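You operate a simulated robot arm through the tools that you are given. There is no shell and no other tool. Be economical: measure what you need, move in short steps, check, and stop when the job is done.

Carry out the task below with a simulated robot arm. There is one attempt and no reset: what you move stays moved.

TASK
Put the white reference block from the work top of the long bench on top of the coil cassette there and the red reference block on the white thermostat there.

It is judged by the outcome, as a careful person would: the job done as asked, and still so three seconds after it is handed in. It fails if anything else is knocked over, pushed out of place, dropped, spilled or broken.

THE ROBOT
A 7-joint arm with a two-finger parallel gripper, fixed in place. Base frame: the origin is at the foot of the arm, x ahead of it, y to its left, z up; the work surface is at about z = 0. Lengths are in mm, angles in degrees, forces in N, time in s.
With the tool pointing down near the work surface it reaches from about 220 to 580 mm from the base axis. Its first joint turns from -66.0 to 66.0 degrees. Payload 2.5 kg.
Tool frame: the origin (TCP) lies between the finger pads and is the grasp point; the fingertips stand 23 mm ahead of it; z points along the fingers, y is the line along which they close. The gripper opens to 94 mm. The fingers are 38 mm wide and 10 mm thick; the gripper's body (54 by 96 mm) begins 39 mm behind the TCP.
Orientation is that of the tool frame in the base frame, as a unit quaternion [w, x, y, z]. With the fingers straight down and closing along the base's y, the tool's x points along the base's -x, its y along +y and its z along -z.

THE INTERFACE
- The arm moves only by the tool play_rows. Its argument "plan" is a list of rows, each a list of 2 entries, a list of its own where there are three numbers: the shift along the base's x, y, z in mm, then the turn, a rotation vector about the base's x, y, z in degrees. In form: [[[tx, ty, tz], [ax, ay, az]], ...]. A call has 1 to 10 rows; each row shifts and turns the commanded pose from where the row before left it. "fingers" is the closure in counts, from 0 (fully open) to 255 (shut), set as the call begins (left out, the last holds). A row lasts 0.2 s, in which the tool goes at most 50 mm and 8.6 degrees; a call with a longer step from one row to the next is refused whole, and so is a gripper value outside its range. A pose out of reach is approached as far as the arm can. The call stops where the force on the tool passes 40 N (or 10 N more than at its start, if that is more) or the arm is blocked; 0.2 s more then pass. The fingers move at their own pace (about 108 mm/s each) and stop on an object; they squeeze with about 30 N. The grip force told is the motor's: it shows also when the fingers shut on nothing. Time passes only in rows, and 0.2 s behind the last, so rows that do not move let the fingers close. It gives the time, the measured TCP pose, the force on the tool (base axes), the opening and the grip force at its end, in the units of the frame above (readings bear some noise).
- Cameras (640 x 400 px; columns grow to the right, rows downward): "scene" is fixed at [120.5, -405, 564]; the picture's right is [0.81, -0.58, 0.00], its down [-0.26, -0.37, -0.89] and it looks along [0.52, 0.72, -0.45] (base axes); focal length 355 px, centre (320, 200). "wrist" rides on the gripper at [-39, 0, -44] in the tool frame; the picture's right is [0.00, -1.00, 0.00], its down [0.97, 0.00, -0.24] and it looks along [0.24, 0.00, 0.97] (tool axes); focal length 218 px, centre (320, 200).
- snapshot(camera): a new picture of that camera. No time passes.
- point_at(camera, pixels): there is no depth. For up to 12 entries [column, row, z] of the newest picture of that camera ("zoom" is the newest enlarged one), the place [x, y] in the base frame at which the ray of that pixel passes the height z, good to about 2 mm, but the place of the scene camera against the robot may be out by one fixed shift of up to 12 mm in any direction. No time passes.
- inspect(camera, box): a new picture of the part [left, top, right, bottom] of that camera's present view, enlarged. No time passes.
- close_job(): hands the job in; it is judged then, once.

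Work in short steps. Measure before you move; look again where a grasp or a placing could have gone wrong, and mend it. You have 60 turns and 22 pictures in all, the two below and enlarged ones among them. Open the gripper and draw the arm clear of the work before you hand the job in, unless the task says otherwise; then end with one line.

The tools are called after ">>>" as a command line: name --argument value ..., lists and objects as JSON in quotes. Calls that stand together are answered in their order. play_rows: Moves the arm, as the interface text tells. Its arguments: {"type":"object","properties":{"plan":{"type":"array","items":{"type":"array"}},"fingers":{"type":"number"}},"required":["plan"]} The other tools are called the same way: snapshot (camera) takes a picture; point_at (camera, pixels) gives the place at which the rays of pixels pass given heights; inspect (camera, box) takes an enlarged picture of a part of a camera's view; close_job () hands the job in.

At the start:

```text
time: 0.0
ee_pos: [357.7, -56.0, 395.3]
ee_rot: [0.0, 0.0, 1.0, 0.0]
wrist_force: [0.3, 0.2, -0.1]
opening: 94.0
grip_force: 0.0
```

scene: 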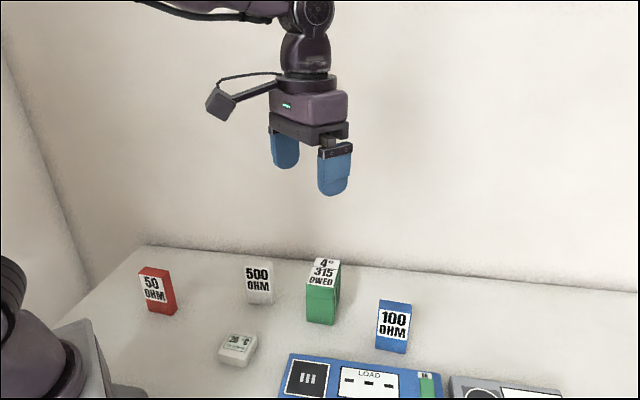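
wrist: 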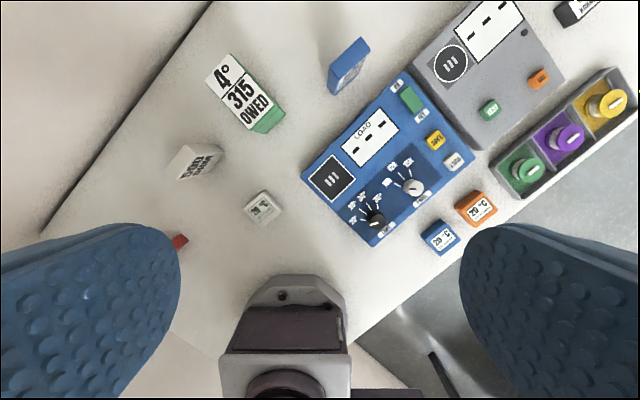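

The pictures show red, white and blue blocks, a green cassette at scene (323,290) and a small white thermostat at (238,348). I'll enlarge both views to measure them.

>>> inspect --camera "scene" --box '[120, 230, 440, 400]'

>>> inspect --camera "wrist" --box '[140, 20, 400, 260]'

```text
2.00 times, centred on (280, 315) of scene
```

zoom: 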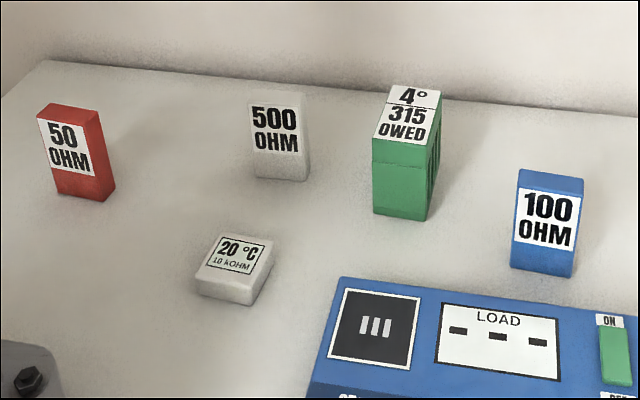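

```text
1.67 times, centred on (270, 140) of wrist
```

zoom: 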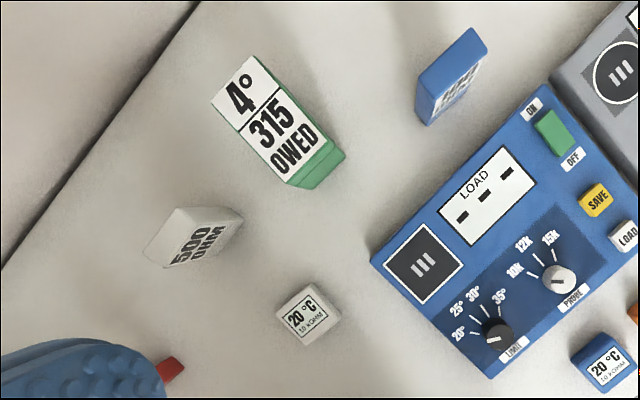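

I'll measure the base and top points from the enlarged wrist view: thermostat corners, white block, and cassette label corners.

>>> point_at --camera "zoom" --pixels '[[275, 302, 18], [312, 282, 18], [341, 316, 18], [304, 345, 18], [143, 255, 0], [165, 268, 0], [176, 208, 55], [243, 218, 55], [211, 100, 70], [257, 55, 70], [328, 140, 70], [285, 183, 70]]'

>>> point_at --camera "scene" --pixels '[[247, 318, 0], [273, 320, 0], [307, 320, 0], [333, 325, 0], [148, 311, 0], [170, 315, 0], [178, 310, 0], [219, 361, 0], [246, 366, 0], [256, 350, 0]]'

```text
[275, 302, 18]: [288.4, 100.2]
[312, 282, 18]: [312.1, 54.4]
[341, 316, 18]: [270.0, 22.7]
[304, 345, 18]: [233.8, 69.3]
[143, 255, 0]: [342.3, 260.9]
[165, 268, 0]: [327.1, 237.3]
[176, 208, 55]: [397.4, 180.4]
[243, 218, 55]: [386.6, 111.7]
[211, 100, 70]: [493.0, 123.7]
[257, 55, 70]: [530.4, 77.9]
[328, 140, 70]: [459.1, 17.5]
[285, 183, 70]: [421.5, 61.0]
```

```text
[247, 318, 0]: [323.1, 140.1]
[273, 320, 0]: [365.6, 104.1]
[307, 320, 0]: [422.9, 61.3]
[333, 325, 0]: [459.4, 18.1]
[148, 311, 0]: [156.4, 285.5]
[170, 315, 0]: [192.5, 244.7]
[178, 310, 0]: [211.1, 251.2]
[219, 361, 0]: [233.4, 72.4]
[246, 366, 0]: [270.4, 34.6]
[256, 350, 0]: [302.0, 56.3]
```

Estimates from the two cameras agree: bench axes are about 45° to the base. I'll turn the tool +45° and hover over the middle for a better view.

>>> play_rows --plan '[[[0, 26, 0], [0, 0, 7.5]], [[0, 26, 0], [0, 0, 7.5]], [[0, 26, 0], [0, 0, 7.5]], [[0, 26, 0], [0, 0, 7.5]], [[0, 26, 0], [0, 0, 7.5]], [[0, 26, 0], [0, 0, 7.5]], [[0, 0, 0], [0, 0, 0]]]' --fingers 0

>>> snapshot --camera "wrist"

```text
time: 1.6
ee_pos: [358.1, 102.1, 394.3]
ee_rot: [0.001, -0.383, 0.924, 0.0]
wrist_force: [0.9, -0.4, 0.2]
opening: 93.9
grip_force: 0.1
```

```text
17 pictures are left
```

wrist: 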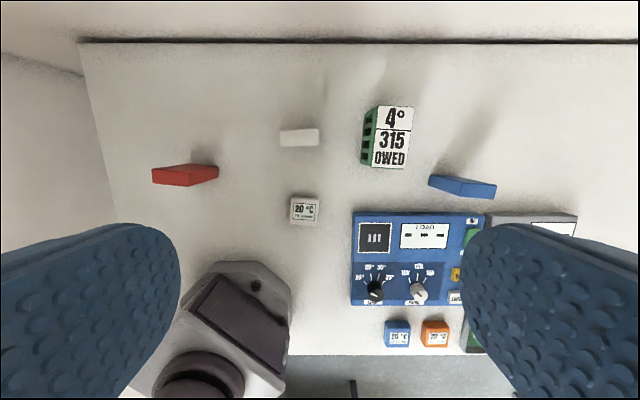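

The bench is square with the tool now. I'll enlarge around the blocks.

>>> inspect --camera "wrist" --box '[140, 90, 430, 235]'

```text
2.21 times, centred on (285, 162) of wrist
```

zoom: 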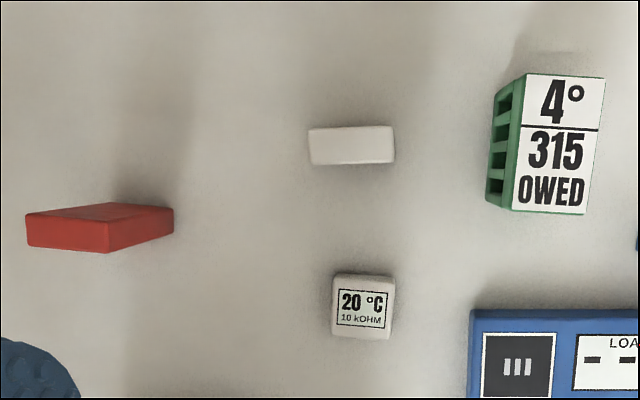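

Measure top corners at candidate heights, from the enlarged wrist view and in the scene view.

>>> point_at --camera "zoom" --pixels '[[308, 129, 75], [393, 125, 75], [394, 162, 75], [313, 166, 75], [527, 73, 80], [605, 78, 80], [584, 215, 80], [510, 211, 80], [26, 247, 75], [108, 252, 75], [107, 204, 0], [174, 232, 0]]'

>>> point_at --camera "zoom" --pixels '[[334, 275, 20], [394, 276, 20], [391, 331, 20], [333, 331, 20], [334, 338, 0], [390, 339, 0], [487, 204, 0], [497, 90, 0], [26, 214, 75], [174, 206, 0], [107, 220, 75], [60, 230, 75]]'

>>> point_at --camera "scene" --pixels '[[244, 281, 70], [244, 281, 80], [272, 282, 70], [272, 282, 80], [139.5, 290, 70], [139.5, 290, 80], [148, 325, 0], [307, 310, 0], [306.5, 298, 60], [306.5, 298, 70], [306.5, 298, 80], [333.5, 301, 70]]'

```text
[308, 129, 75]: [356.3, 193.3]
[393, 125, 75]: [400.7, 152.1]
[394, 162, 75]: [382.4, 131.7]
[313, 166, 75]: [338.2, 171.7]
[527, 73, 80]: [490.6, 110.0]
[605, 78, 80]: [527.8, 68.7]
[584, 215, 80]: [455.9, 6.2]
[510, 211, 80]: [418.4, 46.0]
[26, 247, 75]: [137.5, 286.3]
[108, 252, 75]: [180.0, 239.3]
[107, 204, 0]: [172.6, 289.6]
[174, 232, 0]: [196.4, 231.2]
```

```text
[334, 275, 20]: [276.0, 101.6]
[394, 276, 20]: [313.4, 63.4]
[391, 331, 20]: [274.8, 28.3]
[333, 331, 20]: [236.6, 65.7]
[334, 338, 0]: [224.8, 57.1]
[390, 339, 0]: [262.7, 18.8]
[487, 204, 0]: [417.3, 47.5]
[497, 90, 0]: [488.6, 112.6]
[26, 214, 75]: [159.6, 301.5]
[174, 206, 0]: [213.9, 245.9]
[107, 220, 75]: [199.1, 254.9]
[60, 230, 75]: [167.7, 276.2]
```

```text
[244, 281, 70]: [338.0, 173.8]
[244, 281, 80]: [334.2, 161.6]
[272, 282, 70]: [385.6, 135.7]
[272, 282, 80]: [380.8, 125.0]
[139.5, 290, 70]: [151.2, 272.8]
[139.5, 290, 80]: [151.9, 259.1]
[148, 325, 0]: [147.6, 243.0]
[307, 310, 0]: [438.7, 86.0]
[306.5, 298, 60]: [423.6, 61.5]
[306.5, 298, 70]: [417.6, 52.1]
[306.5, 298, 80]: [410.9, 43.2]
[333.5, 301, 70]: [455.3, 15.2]
```

I misconverted some scene rows (the enlarged picture starts at row 215); redo those points.

>>> point_at --camera "scene" --pixels '[[247.5, 303, 0], [271.5, 305.5, 0], [244, 266, 75], [271, 269, 75], [306.5, 284, 70], [306.5, 284, 80], [306.5, 284, 90], [333.5, 286.5, 80], [139, 273.5, 70], [139, 273.5, 80], [160, 278, 75], [306.5, 321, 0]]'

>>> point_at --camera "scene" --pixels '[[219, 345, 20], [219, 350, 20], [247, 356, 20], [247, 354, 15], [255, 334, 20], [230, 331, 20], [316, 258, 80], [340, 261, 80], [170, 315, 0], [148, 310, 0]]'

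```text
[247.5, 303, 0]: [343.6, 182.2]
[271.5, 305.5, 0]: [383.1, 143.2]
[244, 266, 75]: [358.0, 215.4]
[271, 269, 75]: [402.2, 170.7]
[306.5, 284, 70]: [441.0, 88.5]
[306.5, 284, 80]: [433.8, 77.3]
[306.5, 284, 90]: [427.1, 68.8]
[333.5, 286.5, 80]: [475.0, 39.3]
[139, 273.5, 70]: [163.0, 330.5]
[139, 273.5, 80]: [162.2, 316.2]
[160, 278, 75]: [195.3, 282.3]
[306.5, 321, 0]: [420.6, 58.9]
```

```text
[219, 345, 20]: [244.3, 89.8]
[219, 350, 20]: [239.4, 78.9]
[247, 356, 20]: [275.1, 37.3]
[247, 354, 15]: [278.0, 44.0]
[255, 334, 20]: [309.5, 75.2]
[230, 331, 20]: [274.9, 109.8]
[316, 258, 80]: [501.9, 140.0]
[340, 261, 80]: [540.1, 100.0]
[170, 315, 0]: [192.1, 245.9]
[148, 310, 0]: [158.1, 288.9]
```

After correction: white block centre ≈ (371,160), red ≈ (184,261), both ~100 tall; cassette top centre ≈ (468,62) at z≈100; thermostat centre ≈ (275,65), top z≈20. I move above the white block and check.

>>> play_rows --plan '[[[2.5, 11.6, -38], [0, 0, 0.5]], [[2.5, 11.6, -38], [0, 0, 0.5]], [[2.5, 11.6, -38], [0, 0, 0.5]], [[2.5, 11.6, -38], [0, 0, 0.5]], [[2.5, 11.6, -38], [0, 0, 0.5]], [[0, 0, 0], [0, 0, 0]]]'

>>> snapshot --camera "wrist"

>>> snapshot --camera "scene"

```text
time: 3.0
ee_pos: [369.6, 158.8, 205.5]
ee_rot: [0.0, -0.402, 0.916, -0.001]
wrist_force: [0.1, -0.1, -0.2]
opening: 94.1
grip_force: 0.0
```

```text
15 pictures are left
```

wrist: 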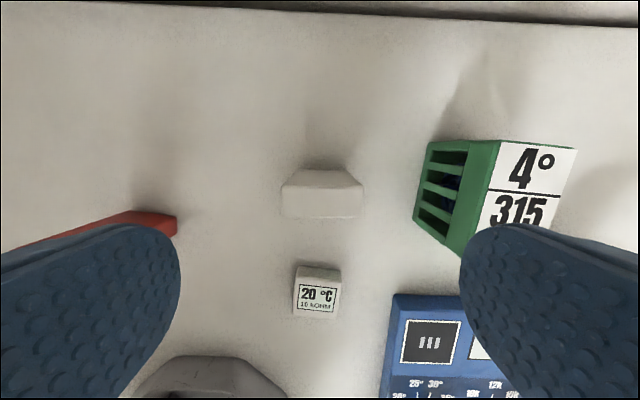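

```text
14 pictures are left
```

scene: 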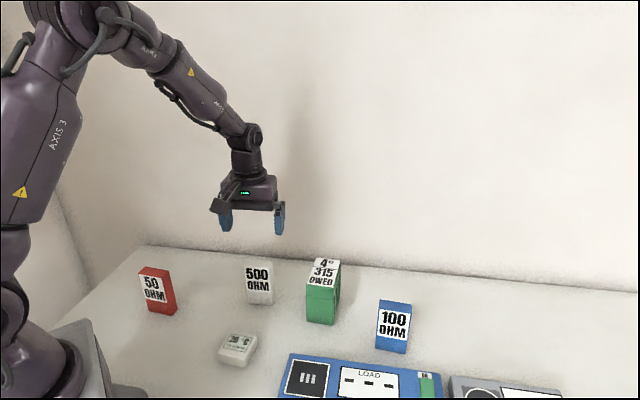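

Top of the white block at (283–362, 188–218): height ≈ 100 confirmed. Checking its centre at that height.

>>> point_at --camera "wrist" --pixels '[[283, 187, 99], [362, 185, 99], [362, 216, 99], [283, 219, 99], [303, 170, 0], [349, 169, 0]]'

```text
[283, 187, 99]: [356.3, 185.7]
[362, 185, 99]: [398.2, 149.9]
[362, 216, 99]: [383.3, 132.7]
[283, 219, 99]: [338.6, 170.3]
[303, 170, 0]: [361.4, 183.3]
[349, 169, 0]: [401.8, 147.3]
```

Centre (369,160) is right beneath the tool. Descend to z≈72 and check.

>>> play_rows --plan '[[[0, 0, -35], [0, 0, 0.5]], [[0, 0, -35], [0, 0, 0.5]], [[0, 0, -33], [0, 0, 0]], [[0, 0, -20], [0, 0, 0]], [[0, 0, -10], [0, 0, 0]], [[0, 0, 0], [0, 0, 0]]]'

```text
time: 4.4
ee_pos: [369.8, 158.3, 73.3]
ee_rot: [0.001, -0.411, 0.912, 0.0]
wrist_force: [0.0, 0.3, 0.1]
opening: 93.9
grip_force: 0.0
```

No contact; close the fingers on the block.

>>> play_rows --plan '[[[0, 0, 0], [0, 0, 0]], [[0, 0, 0], [0, 0, 0]], [[0, 0, 0], [0, 0, 0]], [[0, 0, 0], [0, 0, 0]]]' --fingers 255

```text
time: 5.4
ee_pos: [369.3, 159.0, 72.0]
ee_rot: [0.001, -0.411, 0.912, 0.0]
wrist_force: [0.2, 0.5, 0.2]
opening: 58.1
grip_force: 29.7
```

Gripped at 58 mm. Lift straight up by 140 mm.

>>> play_rows --plan '[[[0, 0, 10], [0, 0, 0]], [[0, 0, 25], [0, 0, 0]], [[0, 0, 35], [0, 0, 0]], [[0, 0, 35], [0, 0, 0]], [[0, 0, 35], [0, 0, 0]], [[0, 0, 0], [0, 0, 0]]]'

>>> snapshot --camera "wrist"

```text
time: 6.8
ee_pos: [370.3, 158.6, 211.7]
ee_rot: [0.0, -0.41, 0.912, 0.0]
wrist_force: [0.1, 0.2, -1.9]
opening: 57.7
grip_force: 30.2
```

```text
13 pictures are left
```

wrist: 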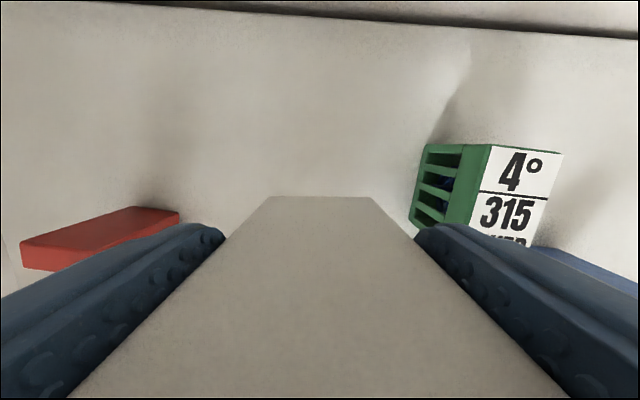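

Block is held upright (its bottom edge at row 196 as expected). I re-measure the cassette's top edges from this view: (489,146), (563,153), (470,224 left edge).

>>> point_at --camera "wrist" --pixels '[[489, 146, 100], [563, 153, 100], [467, 227, 100], [531, 244, 100], [412, 218, 0], [427, 144, 0]]'

```text
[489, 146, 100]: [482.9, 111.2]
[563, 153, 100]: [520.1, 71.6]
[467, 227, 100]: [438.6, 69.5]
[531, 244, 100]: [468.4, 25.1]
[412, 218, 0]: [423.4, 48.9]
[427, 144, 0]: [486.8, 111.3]
```

The cassette top is confirmed: centre ≈ (468,62), edge direction −47°. Move over it with −5° of turn, staying high.

>>> play_rows --plan '[[[16.3, -16.1, 0], [0, 0, -0.9]], [[16.3, -16.1, 0], [0, 0, -0.9]], [[16.3, -16.1, 0], [0, 0, -0.9]], [[16.3, -16.1, 0], [0, 0, -0.9]], [[16.3, -16.1, 0], [0, 0, -0.9]], [[16.3, -16.1, 0], [0, 0, -0.9]], [[0, 0, 0], [0, 0, 0]]]'

>>> snapshot --camera "wrist"

>>> inspect --camera "scene" --box '[220, 160, 440, 340]'

```text
time: 8.4
ee_pos: [467.6, 62.4, 212.5]
ee_rot: [0.0, -0.368, 0.93, 0.0]
wrist_force: [-0.6, -0.3, -1.9]
opening: 58.2
grip_force: 29.9
```

```text
12 pictures are left
```

wrist: 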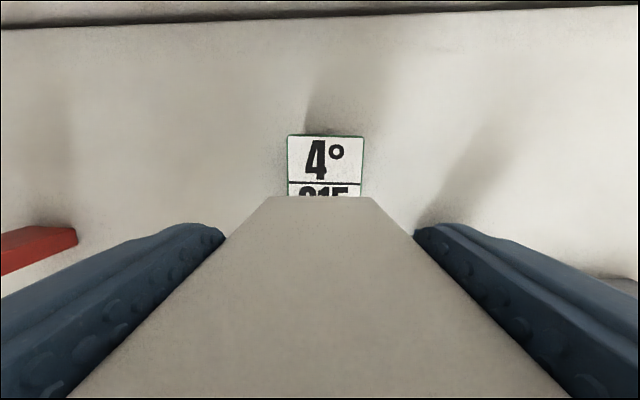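

```text
2.22 times, centred on (330, 250) of scene
```

zoom: 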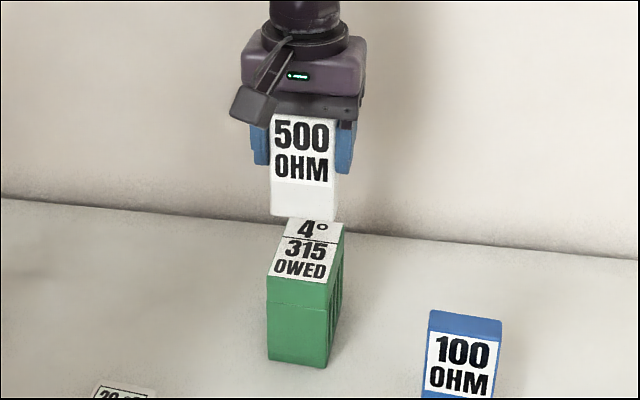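

Alignment is good (label cols 287–363 centred 325, block edge centred 323). Lower 35 mm, then small steps to contact.

>>> play_rows --plan '[[[1, -1, -12], [0, 0, 0]], [[0, 0, -12], [0, 0, 0]], [[0, 0, -10], [0, 0, 0]], [[0, 0, -2], [0, 0, 0]], [[0, 0, 0], [0, 0, 0]]]'

```text
time: 9.6
ee_pos: [467.4, 61.4, 177.1]
ee_rot: [0.001, -0.367, 0.93, 0.0]
wrist_force: [-0.1, 1.4, -1.9]
opening: 57.7
grip_force: 30.1
```

No contact yet; step down 3 mm.

>>> play_rows --plan '[[[0, 0, -1], [0, 0, 0]], [[0, 0, -1], [0, 0, 0]], [[0, 0, -1], [0, 0, 0]], [[0, 0, 0], [0, 0, 0]]]'

>>> inspect --camera "scene" --box '[280, 190, 380, 330]'

```text
time: 10.6
ee_pos: [468.6, 61.7, 174.1]
ee_rot: [0.0, -0.368, 0.93, 0.0]
wrist_force: [0.2, -0.1, -2.6]
opening: 58.0
grip_force: 30.4
```

```text
2.86 times, centred on (330, 260) of scene
```

zoom: 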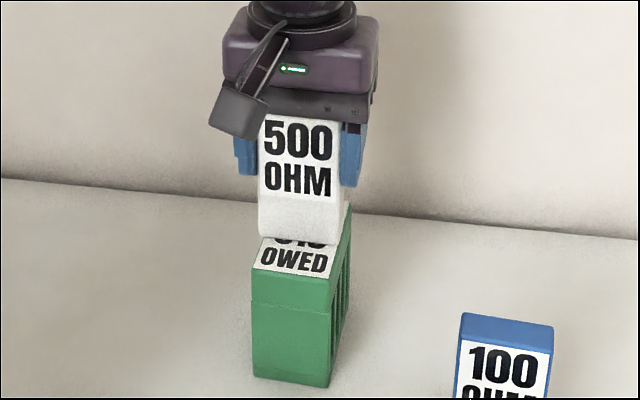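

Close to contact; continue in 1 mm steps.

>>> play_rows --plan '[[[0, 0, -0.7], [0, 0, 0]], [[0, 0, -0.7], [0, 0, 0]], [[0, 0, -0.6], [0, 0, 0]], [[0, 0, 0], [0, 0, 0]]]'

```text
time: 11.6
ee_pos: [469.1, 61.7, 173.3]
ee_rot: [0.001, -0.368, 0.93, 0.0]
wrist_force: [-7.2, 0.2, 17.6]
opening: 57.8
grip_force: 29.8
```

Contact felt (17.6 N). Ease up 0.8 mm and read.

>>> play_rows --plan '[[[0, 0, 0.7], [0, 0, 0]], [[0, 0, 0], [0, 0, 0]]]'

```text
time: 12.2
ee_pos: [469.2, 61.3, 172.5]
ee_rot: [0.001, -0.368, 0.93, 0.0]
wrist_force: [-3.7, -0.3, 14.0]
opening: 57.8
grip_force: 30.0
```

>>> play_rows --plan '[[[0, 0, 0.7], [0, 0, 0]], [[0, 0, 0], [0, 0, 0]]]'

```text
time: 12.8
ee_pos: [468.8, 62.1, 173.7]
ee_rot: [0.0, -0.368, 0.93, 0.0]
wrist_force: [1.8, 0.8, 3.2]
opening: 57.8
grip_force: 29.9
```

Light contact now (3 N). Open slightly first, then fully.

>>> play_rows --plan '[[[0, 0, 0], [0, 0, 0]], [[0, 0, 0], [0, 0, 0]]]' --fingers 80

>>> play_rows --plan '[[[0, 0, 0], [0, 0, 0]], [[0, 0, 0], [0, 0, 0]]]' --fingers 0

>>> inspect --camera "scene" --box '[280, 190, 380, 330]'

```text
time: 13.4
ee_pos: [468.7, 60.9, 171.9]
ee_rot: [-0.001, -0.368, 0.93, 0.0]
wrist_force: [-0.8, -0.7, 0.1]
opening: 64.3
grip_force: 0.1
```

```text
time: 14.0
ee_pos: [468.9, 62.1, 174.4]
ee_rot: [0.0, -0.368, 0.93, 0.001]
wrist_force: [-0.1, 0.0, -0.2]
opening: 94.0
grip_force: 0.0
```

```text
2.86 times, centred on (330, 260) of scene
```

zoom: 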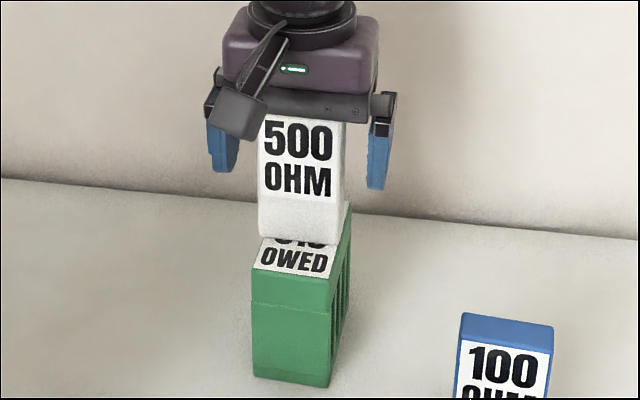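

The white block stands free. Rise 130 mm, then travel toward the red block at height.

>>> play_rows --plan '[[[0, 0, 15], [0, 0, 0]], [[0, 0, 35], [0, 0, 0]], [[0, 0, 40], [0, 0, 0]], [[0, 0, 40], [0, 0, 0]], [[0, 0, 0], [0, 0, 0]]]'

>>> play_rows --plan '[[[-28.5, 19.9, 0], [0, 0, 0]], [[-28.5, 19.9, 0], [0, 0, 0]], [[-28.5, 19.9, 0], [0, 0, 0]], [[-28.5, 19.9, 0], [0, 0, 0]], [[-28.5, 19.9, 0], [0, 0, 0]], [[-28.5, 19.9, 0], [0, 0, 0]], [[-28.5, 19.9, 0], [0, 0, 0]], [[-28.5, 19.9, 0], [0, 0, 0]], [[-28.5, 19.9, 0], [0, 0, 0]], [[-28.5, 19.9, 0], [0, 0, 0]]]'

>>> play_rows --plan '[[[0, 0, -35], [0, 0, 0]], [[0, 0, -35], [0, 0, 0]], [[0, 0, -30], [0, 0, 0]], [[0, 0, 0], [0, 0, 0]]]'

>>> snapshot --camera "wrist"

>>> snapshot --camera "scene"

```text
time: 15.2
ee_pos: [468.9, 61.4, 303.7]
ee_rot: [0.0, -0.368, 0.93, 0.001]
wrist_force: [0.2, 0.4, 0.7]
opening: 93.9
grip_force: 0.0
```

```text
time: 17.4
ee_pos: [184.2, 259.7, 304.3]
ee_rot: [-0.001, -0.368, 0.93, 0.0]
wrist_force: [-0.6, -0.2, -0.3]
opening: 94.1
grip_force: 0.1
```

```text
time: 18.4
ee_pos: [184.2, 260.5, 204.1]
ee_rot: [0.001, -0.368, 0.93, 0.0]
wrist_force: [-0.8, 0.3, -0.1]
opening: 93.9
grip_force: 0.1
```

```text
8 pictures are left
```

wrist: 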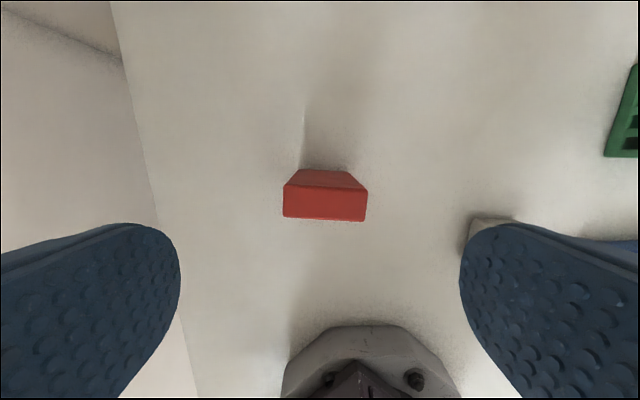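

```text
7 pictures are left
```

scene: 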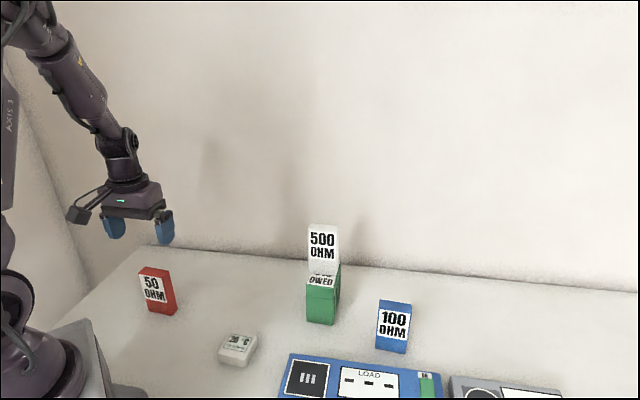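

White stands well on the cassette. Red top at (283–367, 185–221), centre (325,203), tilted ~3.5° clockwise: shift 2.5 mm right, turn −3°, and descend to z≈72.

>>> play_rows --plan '[[[1.7, -1.8, -30], [0, 0, -3.2]], [[0, 0, -35], [0, 0, 0]], [[0, 0, -35], [0, 0, 0]], [[0, 0, -22], [0, 0, 0]], [[0, 0, -10], [0, 0, 0]], [[0, 0, 0], [0, 0, 0]]]'

>>> play_rows --plan '[[[0, 0, 0], [0, 0, 0]], [[0, 0, 0], [0, 0, 0]], [[0, 0, 0], [0, 0, 0]], [[0, 0, 0], [0, 0, 0]]]' --fingers 255

```text
time: 19.8
ee_pos: [186.4, 258.8, 70.7]
ee_rot: [0.0, -0.341, 0.94, 0.0]
wrist_force: [0.3, -0.1, -0.1]
opening: 93.9
grip_force: 0.0
```

```text
time: 20.8
ee_pos: [184.6, 258.6, 71.9]
ee_rot: [0.0, -0.342, 0.94, 0.0]
wrist_force: [-0.1, -0.2, -0.2]
opening: 57.8
grip_force: 30.3
```

Gripped at 57.8 mm. Lift 85 mm, then move over the thermostat, turning +5°.

>>> play_rows --plan '[[[0, 0, 10], [0, 0, 0]], [[0, 0, 25], [0, 0, 0]], [[0, 0, 30], [0, 0, 0]], [[0, 0, 20], [0, 0, 0]], [[0, 0, 0], [0, 0, 0]]]'

>>> play_rows --plan '[[[10, -21.5, 0], [0, 0, 0.6]], [[10, -21.5, 0], [0, 0, 0.6]], [[10, -21.5, 0], [0, 0, 0.6]], [[10, -21.5, 0], [0, 0, 0.6]], [[10, -21.5, 0], [0, 0, 0.6]], [[10, -21.5, 0], [0, 0, 0.6]], [[10, -21.5, 0], [0, 0, 0.6]], [[10, -21.5, 0], [0, 0, 0.6]], [[10, -21.5, 0], [0, 0, 0.2]], [[0, 0, 0], [0, 0, 0]]]'

>>> snapshot --camera "wrist"

>>> inspect --camera "scene" --box '[170, 240, 330, 390]'

```text
time: 22.0
ee_pos: [184.6, 258.3, 157.1]
ee_rot: [0.0, -0.34, 0.94, 0.0]
wrist_force: [-0.3, 0.4, -2.1]
opening: 57.9
grip_force: 29.8
```

```text
time: 24.2
ee_pos: [276.4, 66.1, 156.9]
ee_rot: [0.0, -0.382, 0.924, 0.0]
wrist_force: [0.3, 1.3, -1.8]
opening: 57.7
grip_force: 30.5
```

```text
6 pictures are left
```

wrist: 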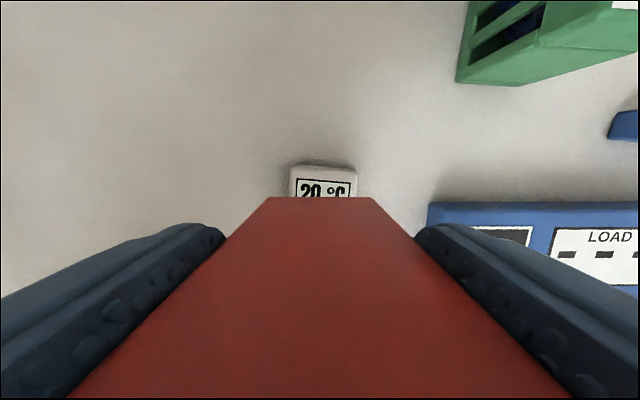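

```text
2.67 times, centred on (250, 315) of scene
```

zoom: 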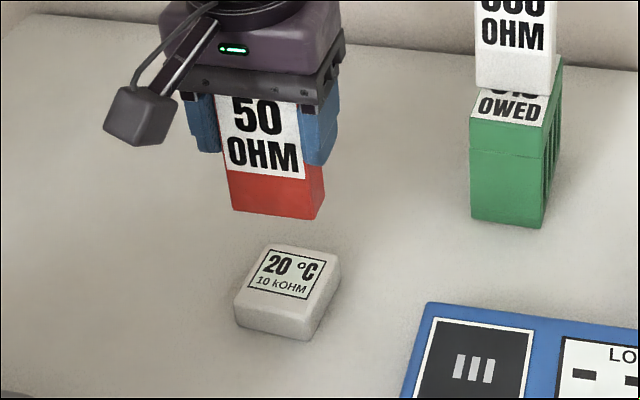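

Thermostat cols 291–357 (centre ≈324), back edge at row 166: nearly centred; small correction (−0.4, −2.4) and lower 58 mm.

>>> play_rows --plan '[[[-0.4, -2.4, -15], [0, 0, 0]], [[0, 0, -20], [0, 0, 0]], [[0, 0, -15], [0, 0, 0]], [[0, 0, -6], [0, 0, 0]], [[0, 0, -2], [0, 0, 0]], [[0, 0, 0], [0, 0, 0]]]'

>>> inspect --camera "scene" --box '[190, 270, 300, 390]'

```text
time: 25.6
ee_pos: [274.7, 62.6, 97.8]
ee_rot: [0.0, -0.382, 0.924, 0.001]
wrist_force: [-0.7, -0.4, -2.5]
opening: 58.0
grip_force: 30.2
```

```text
3.33 times, centred on (245, 330) of scene
```

zoom: 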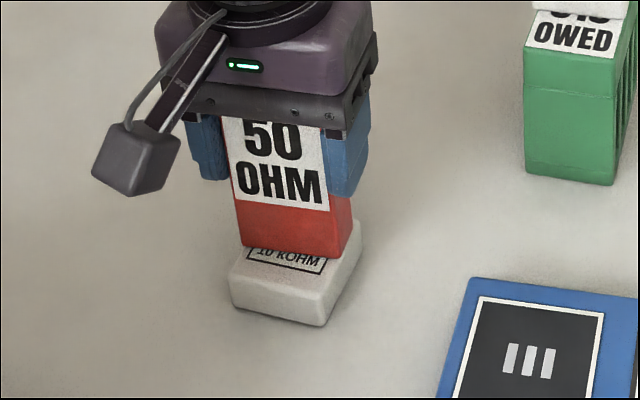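

Well aligned, bottom a few mm above the thermostat. Step down gently.

>>> play_rows --plan '[[[0, 0, -1], [0, 0, 0]], [[0, 0, -1], [0, 0, 0]], [[0, 0, -0.5], [0, 0, 0]], [[0, 0, 0], [0, 0, 0]]]'

```text
time: 26.6
ee_pos: [275.4, 63.0, 96.2]
ee_rot: [0.001, -0.382, 0.924, -0.001]
wrist_force: [-3.1, 0.9, 26.0]
opening: 57.8
grip_force: 29.9
```

Contact already (26 N); ease up 1.3 mm.

>>> play_rows --plan '[[[0, 0, 1.3], [0, 0, 0]], [[0, 0, 0], [0, 0, 0]]]'

```text
time: 27.2
ee_pos: [274.2, 63.0, 96.7]
ee_rot: [-0.002, -0.382, 0.924, 0.0]
wrist_force: [0.0, -0.5, -1.0]
opening: 58.1
grip_force: 29.9
```

Practically touching with almost no load; lower 0.2 mm and release in two stages.

>>> play_rows --plan '[[[0, 0, -0.2], [0, 0, 0]], [[0, 0, 0], [0, 0, 0]]]'

>>> play_rows --plan '[[[0, 0, 0], [0, 0, 0]], [[0, 0, 0], [0, 0, 0]]]' --fingers 80

>>> play_rows --plan '[[[0, 0, 0], [0, 0, 0]], [[0, 0, 0], [0, 0, 0]]]' --fingers 0

>>> inspect --camera "scene" --box '[190, 270, 300, 390]'

```text
time: 27.8
ee_pos: [275.2, 63.9, 96.9]
ee_rot: [-0.001, -0.382, 0.924, 0.0]
wrist_force: [-0.3, -0.2, -1.7]
opening: 57.8
grip_force: 29.7
```

```text
time: 28.4
ee_pos: [275.0, 64.4, 96.7]
ee_rot: [0.0, -0.381, 0.924, 0.0]
wrist_force: [-0.1, 0.5, 0.4]
opening: 64.6
grip_force: 0.0
```

```text
time: 29.0
ee_pos: [274.8, 64.1, 96.8]
ee_rot: [0.0, -0.381, 0.924, 0.0]
wrist_force: [-0.5, 0.0, 0.3]
opening: 94.1
grip_force: 0.1
```

```text
3.33 times, centred on (245, 330) of scene
```

zoom: 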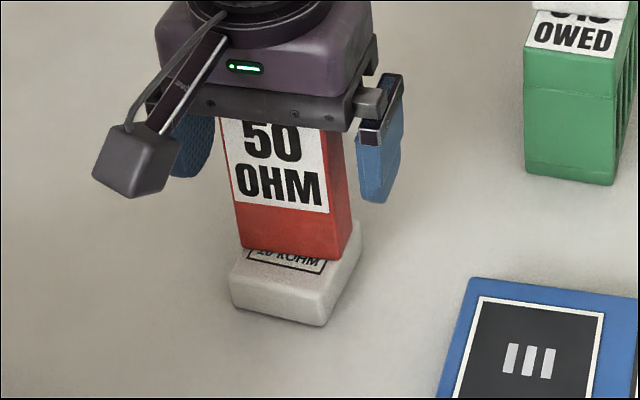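

The red block stands on the thermostat, fingers free. Rise straight up clear and take a last look.

>>> play_rows --plan '[[[0, 0, 15], [0, 0, 0]], [[0, 0, 35], [0, 0, 0]], [[0, 0, 45], [0, 0, 0]], [[0, 0, 45], [0, 0, 0]], [[0, 0, 45], [0, 0, 0]], [[0, 0, 45], [0, 0, 0]], [[0, 0, 30], [0, 0, 0]], [[0, 0, 0], [0, 0, 0]]]'

>>> snapshot --camera "scene"

```text
time: 30.8
ee_pos: [275.7, 63.2, 357.2]
ee_rot: [0.0, -0.382, 0.924, 0.0]
wrist_force: [0.0, 0.6, 0.9]
opening: 94.0
grip_force: 0.0
```

```text
2 pictures are left
```

scene: 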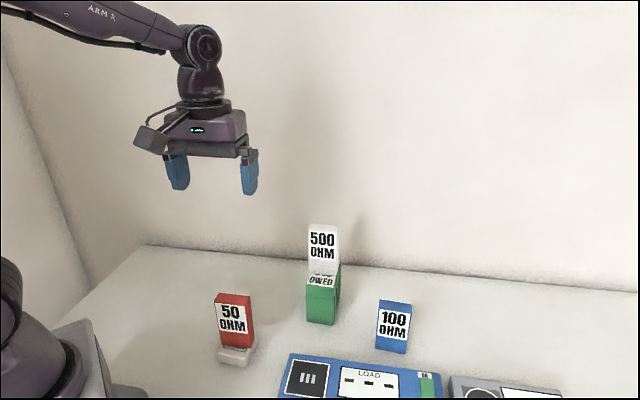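

Both blocks stand where asked and the arm is clear; handing in.

>>> close_job

```text
The job is handed in.
```

The white block (500 ohm) is standing on the coil cassette and the red block (50 ohm) on the white thermostat; nothing else looked moved in the last picture, the gripper is open and the arm is clear.
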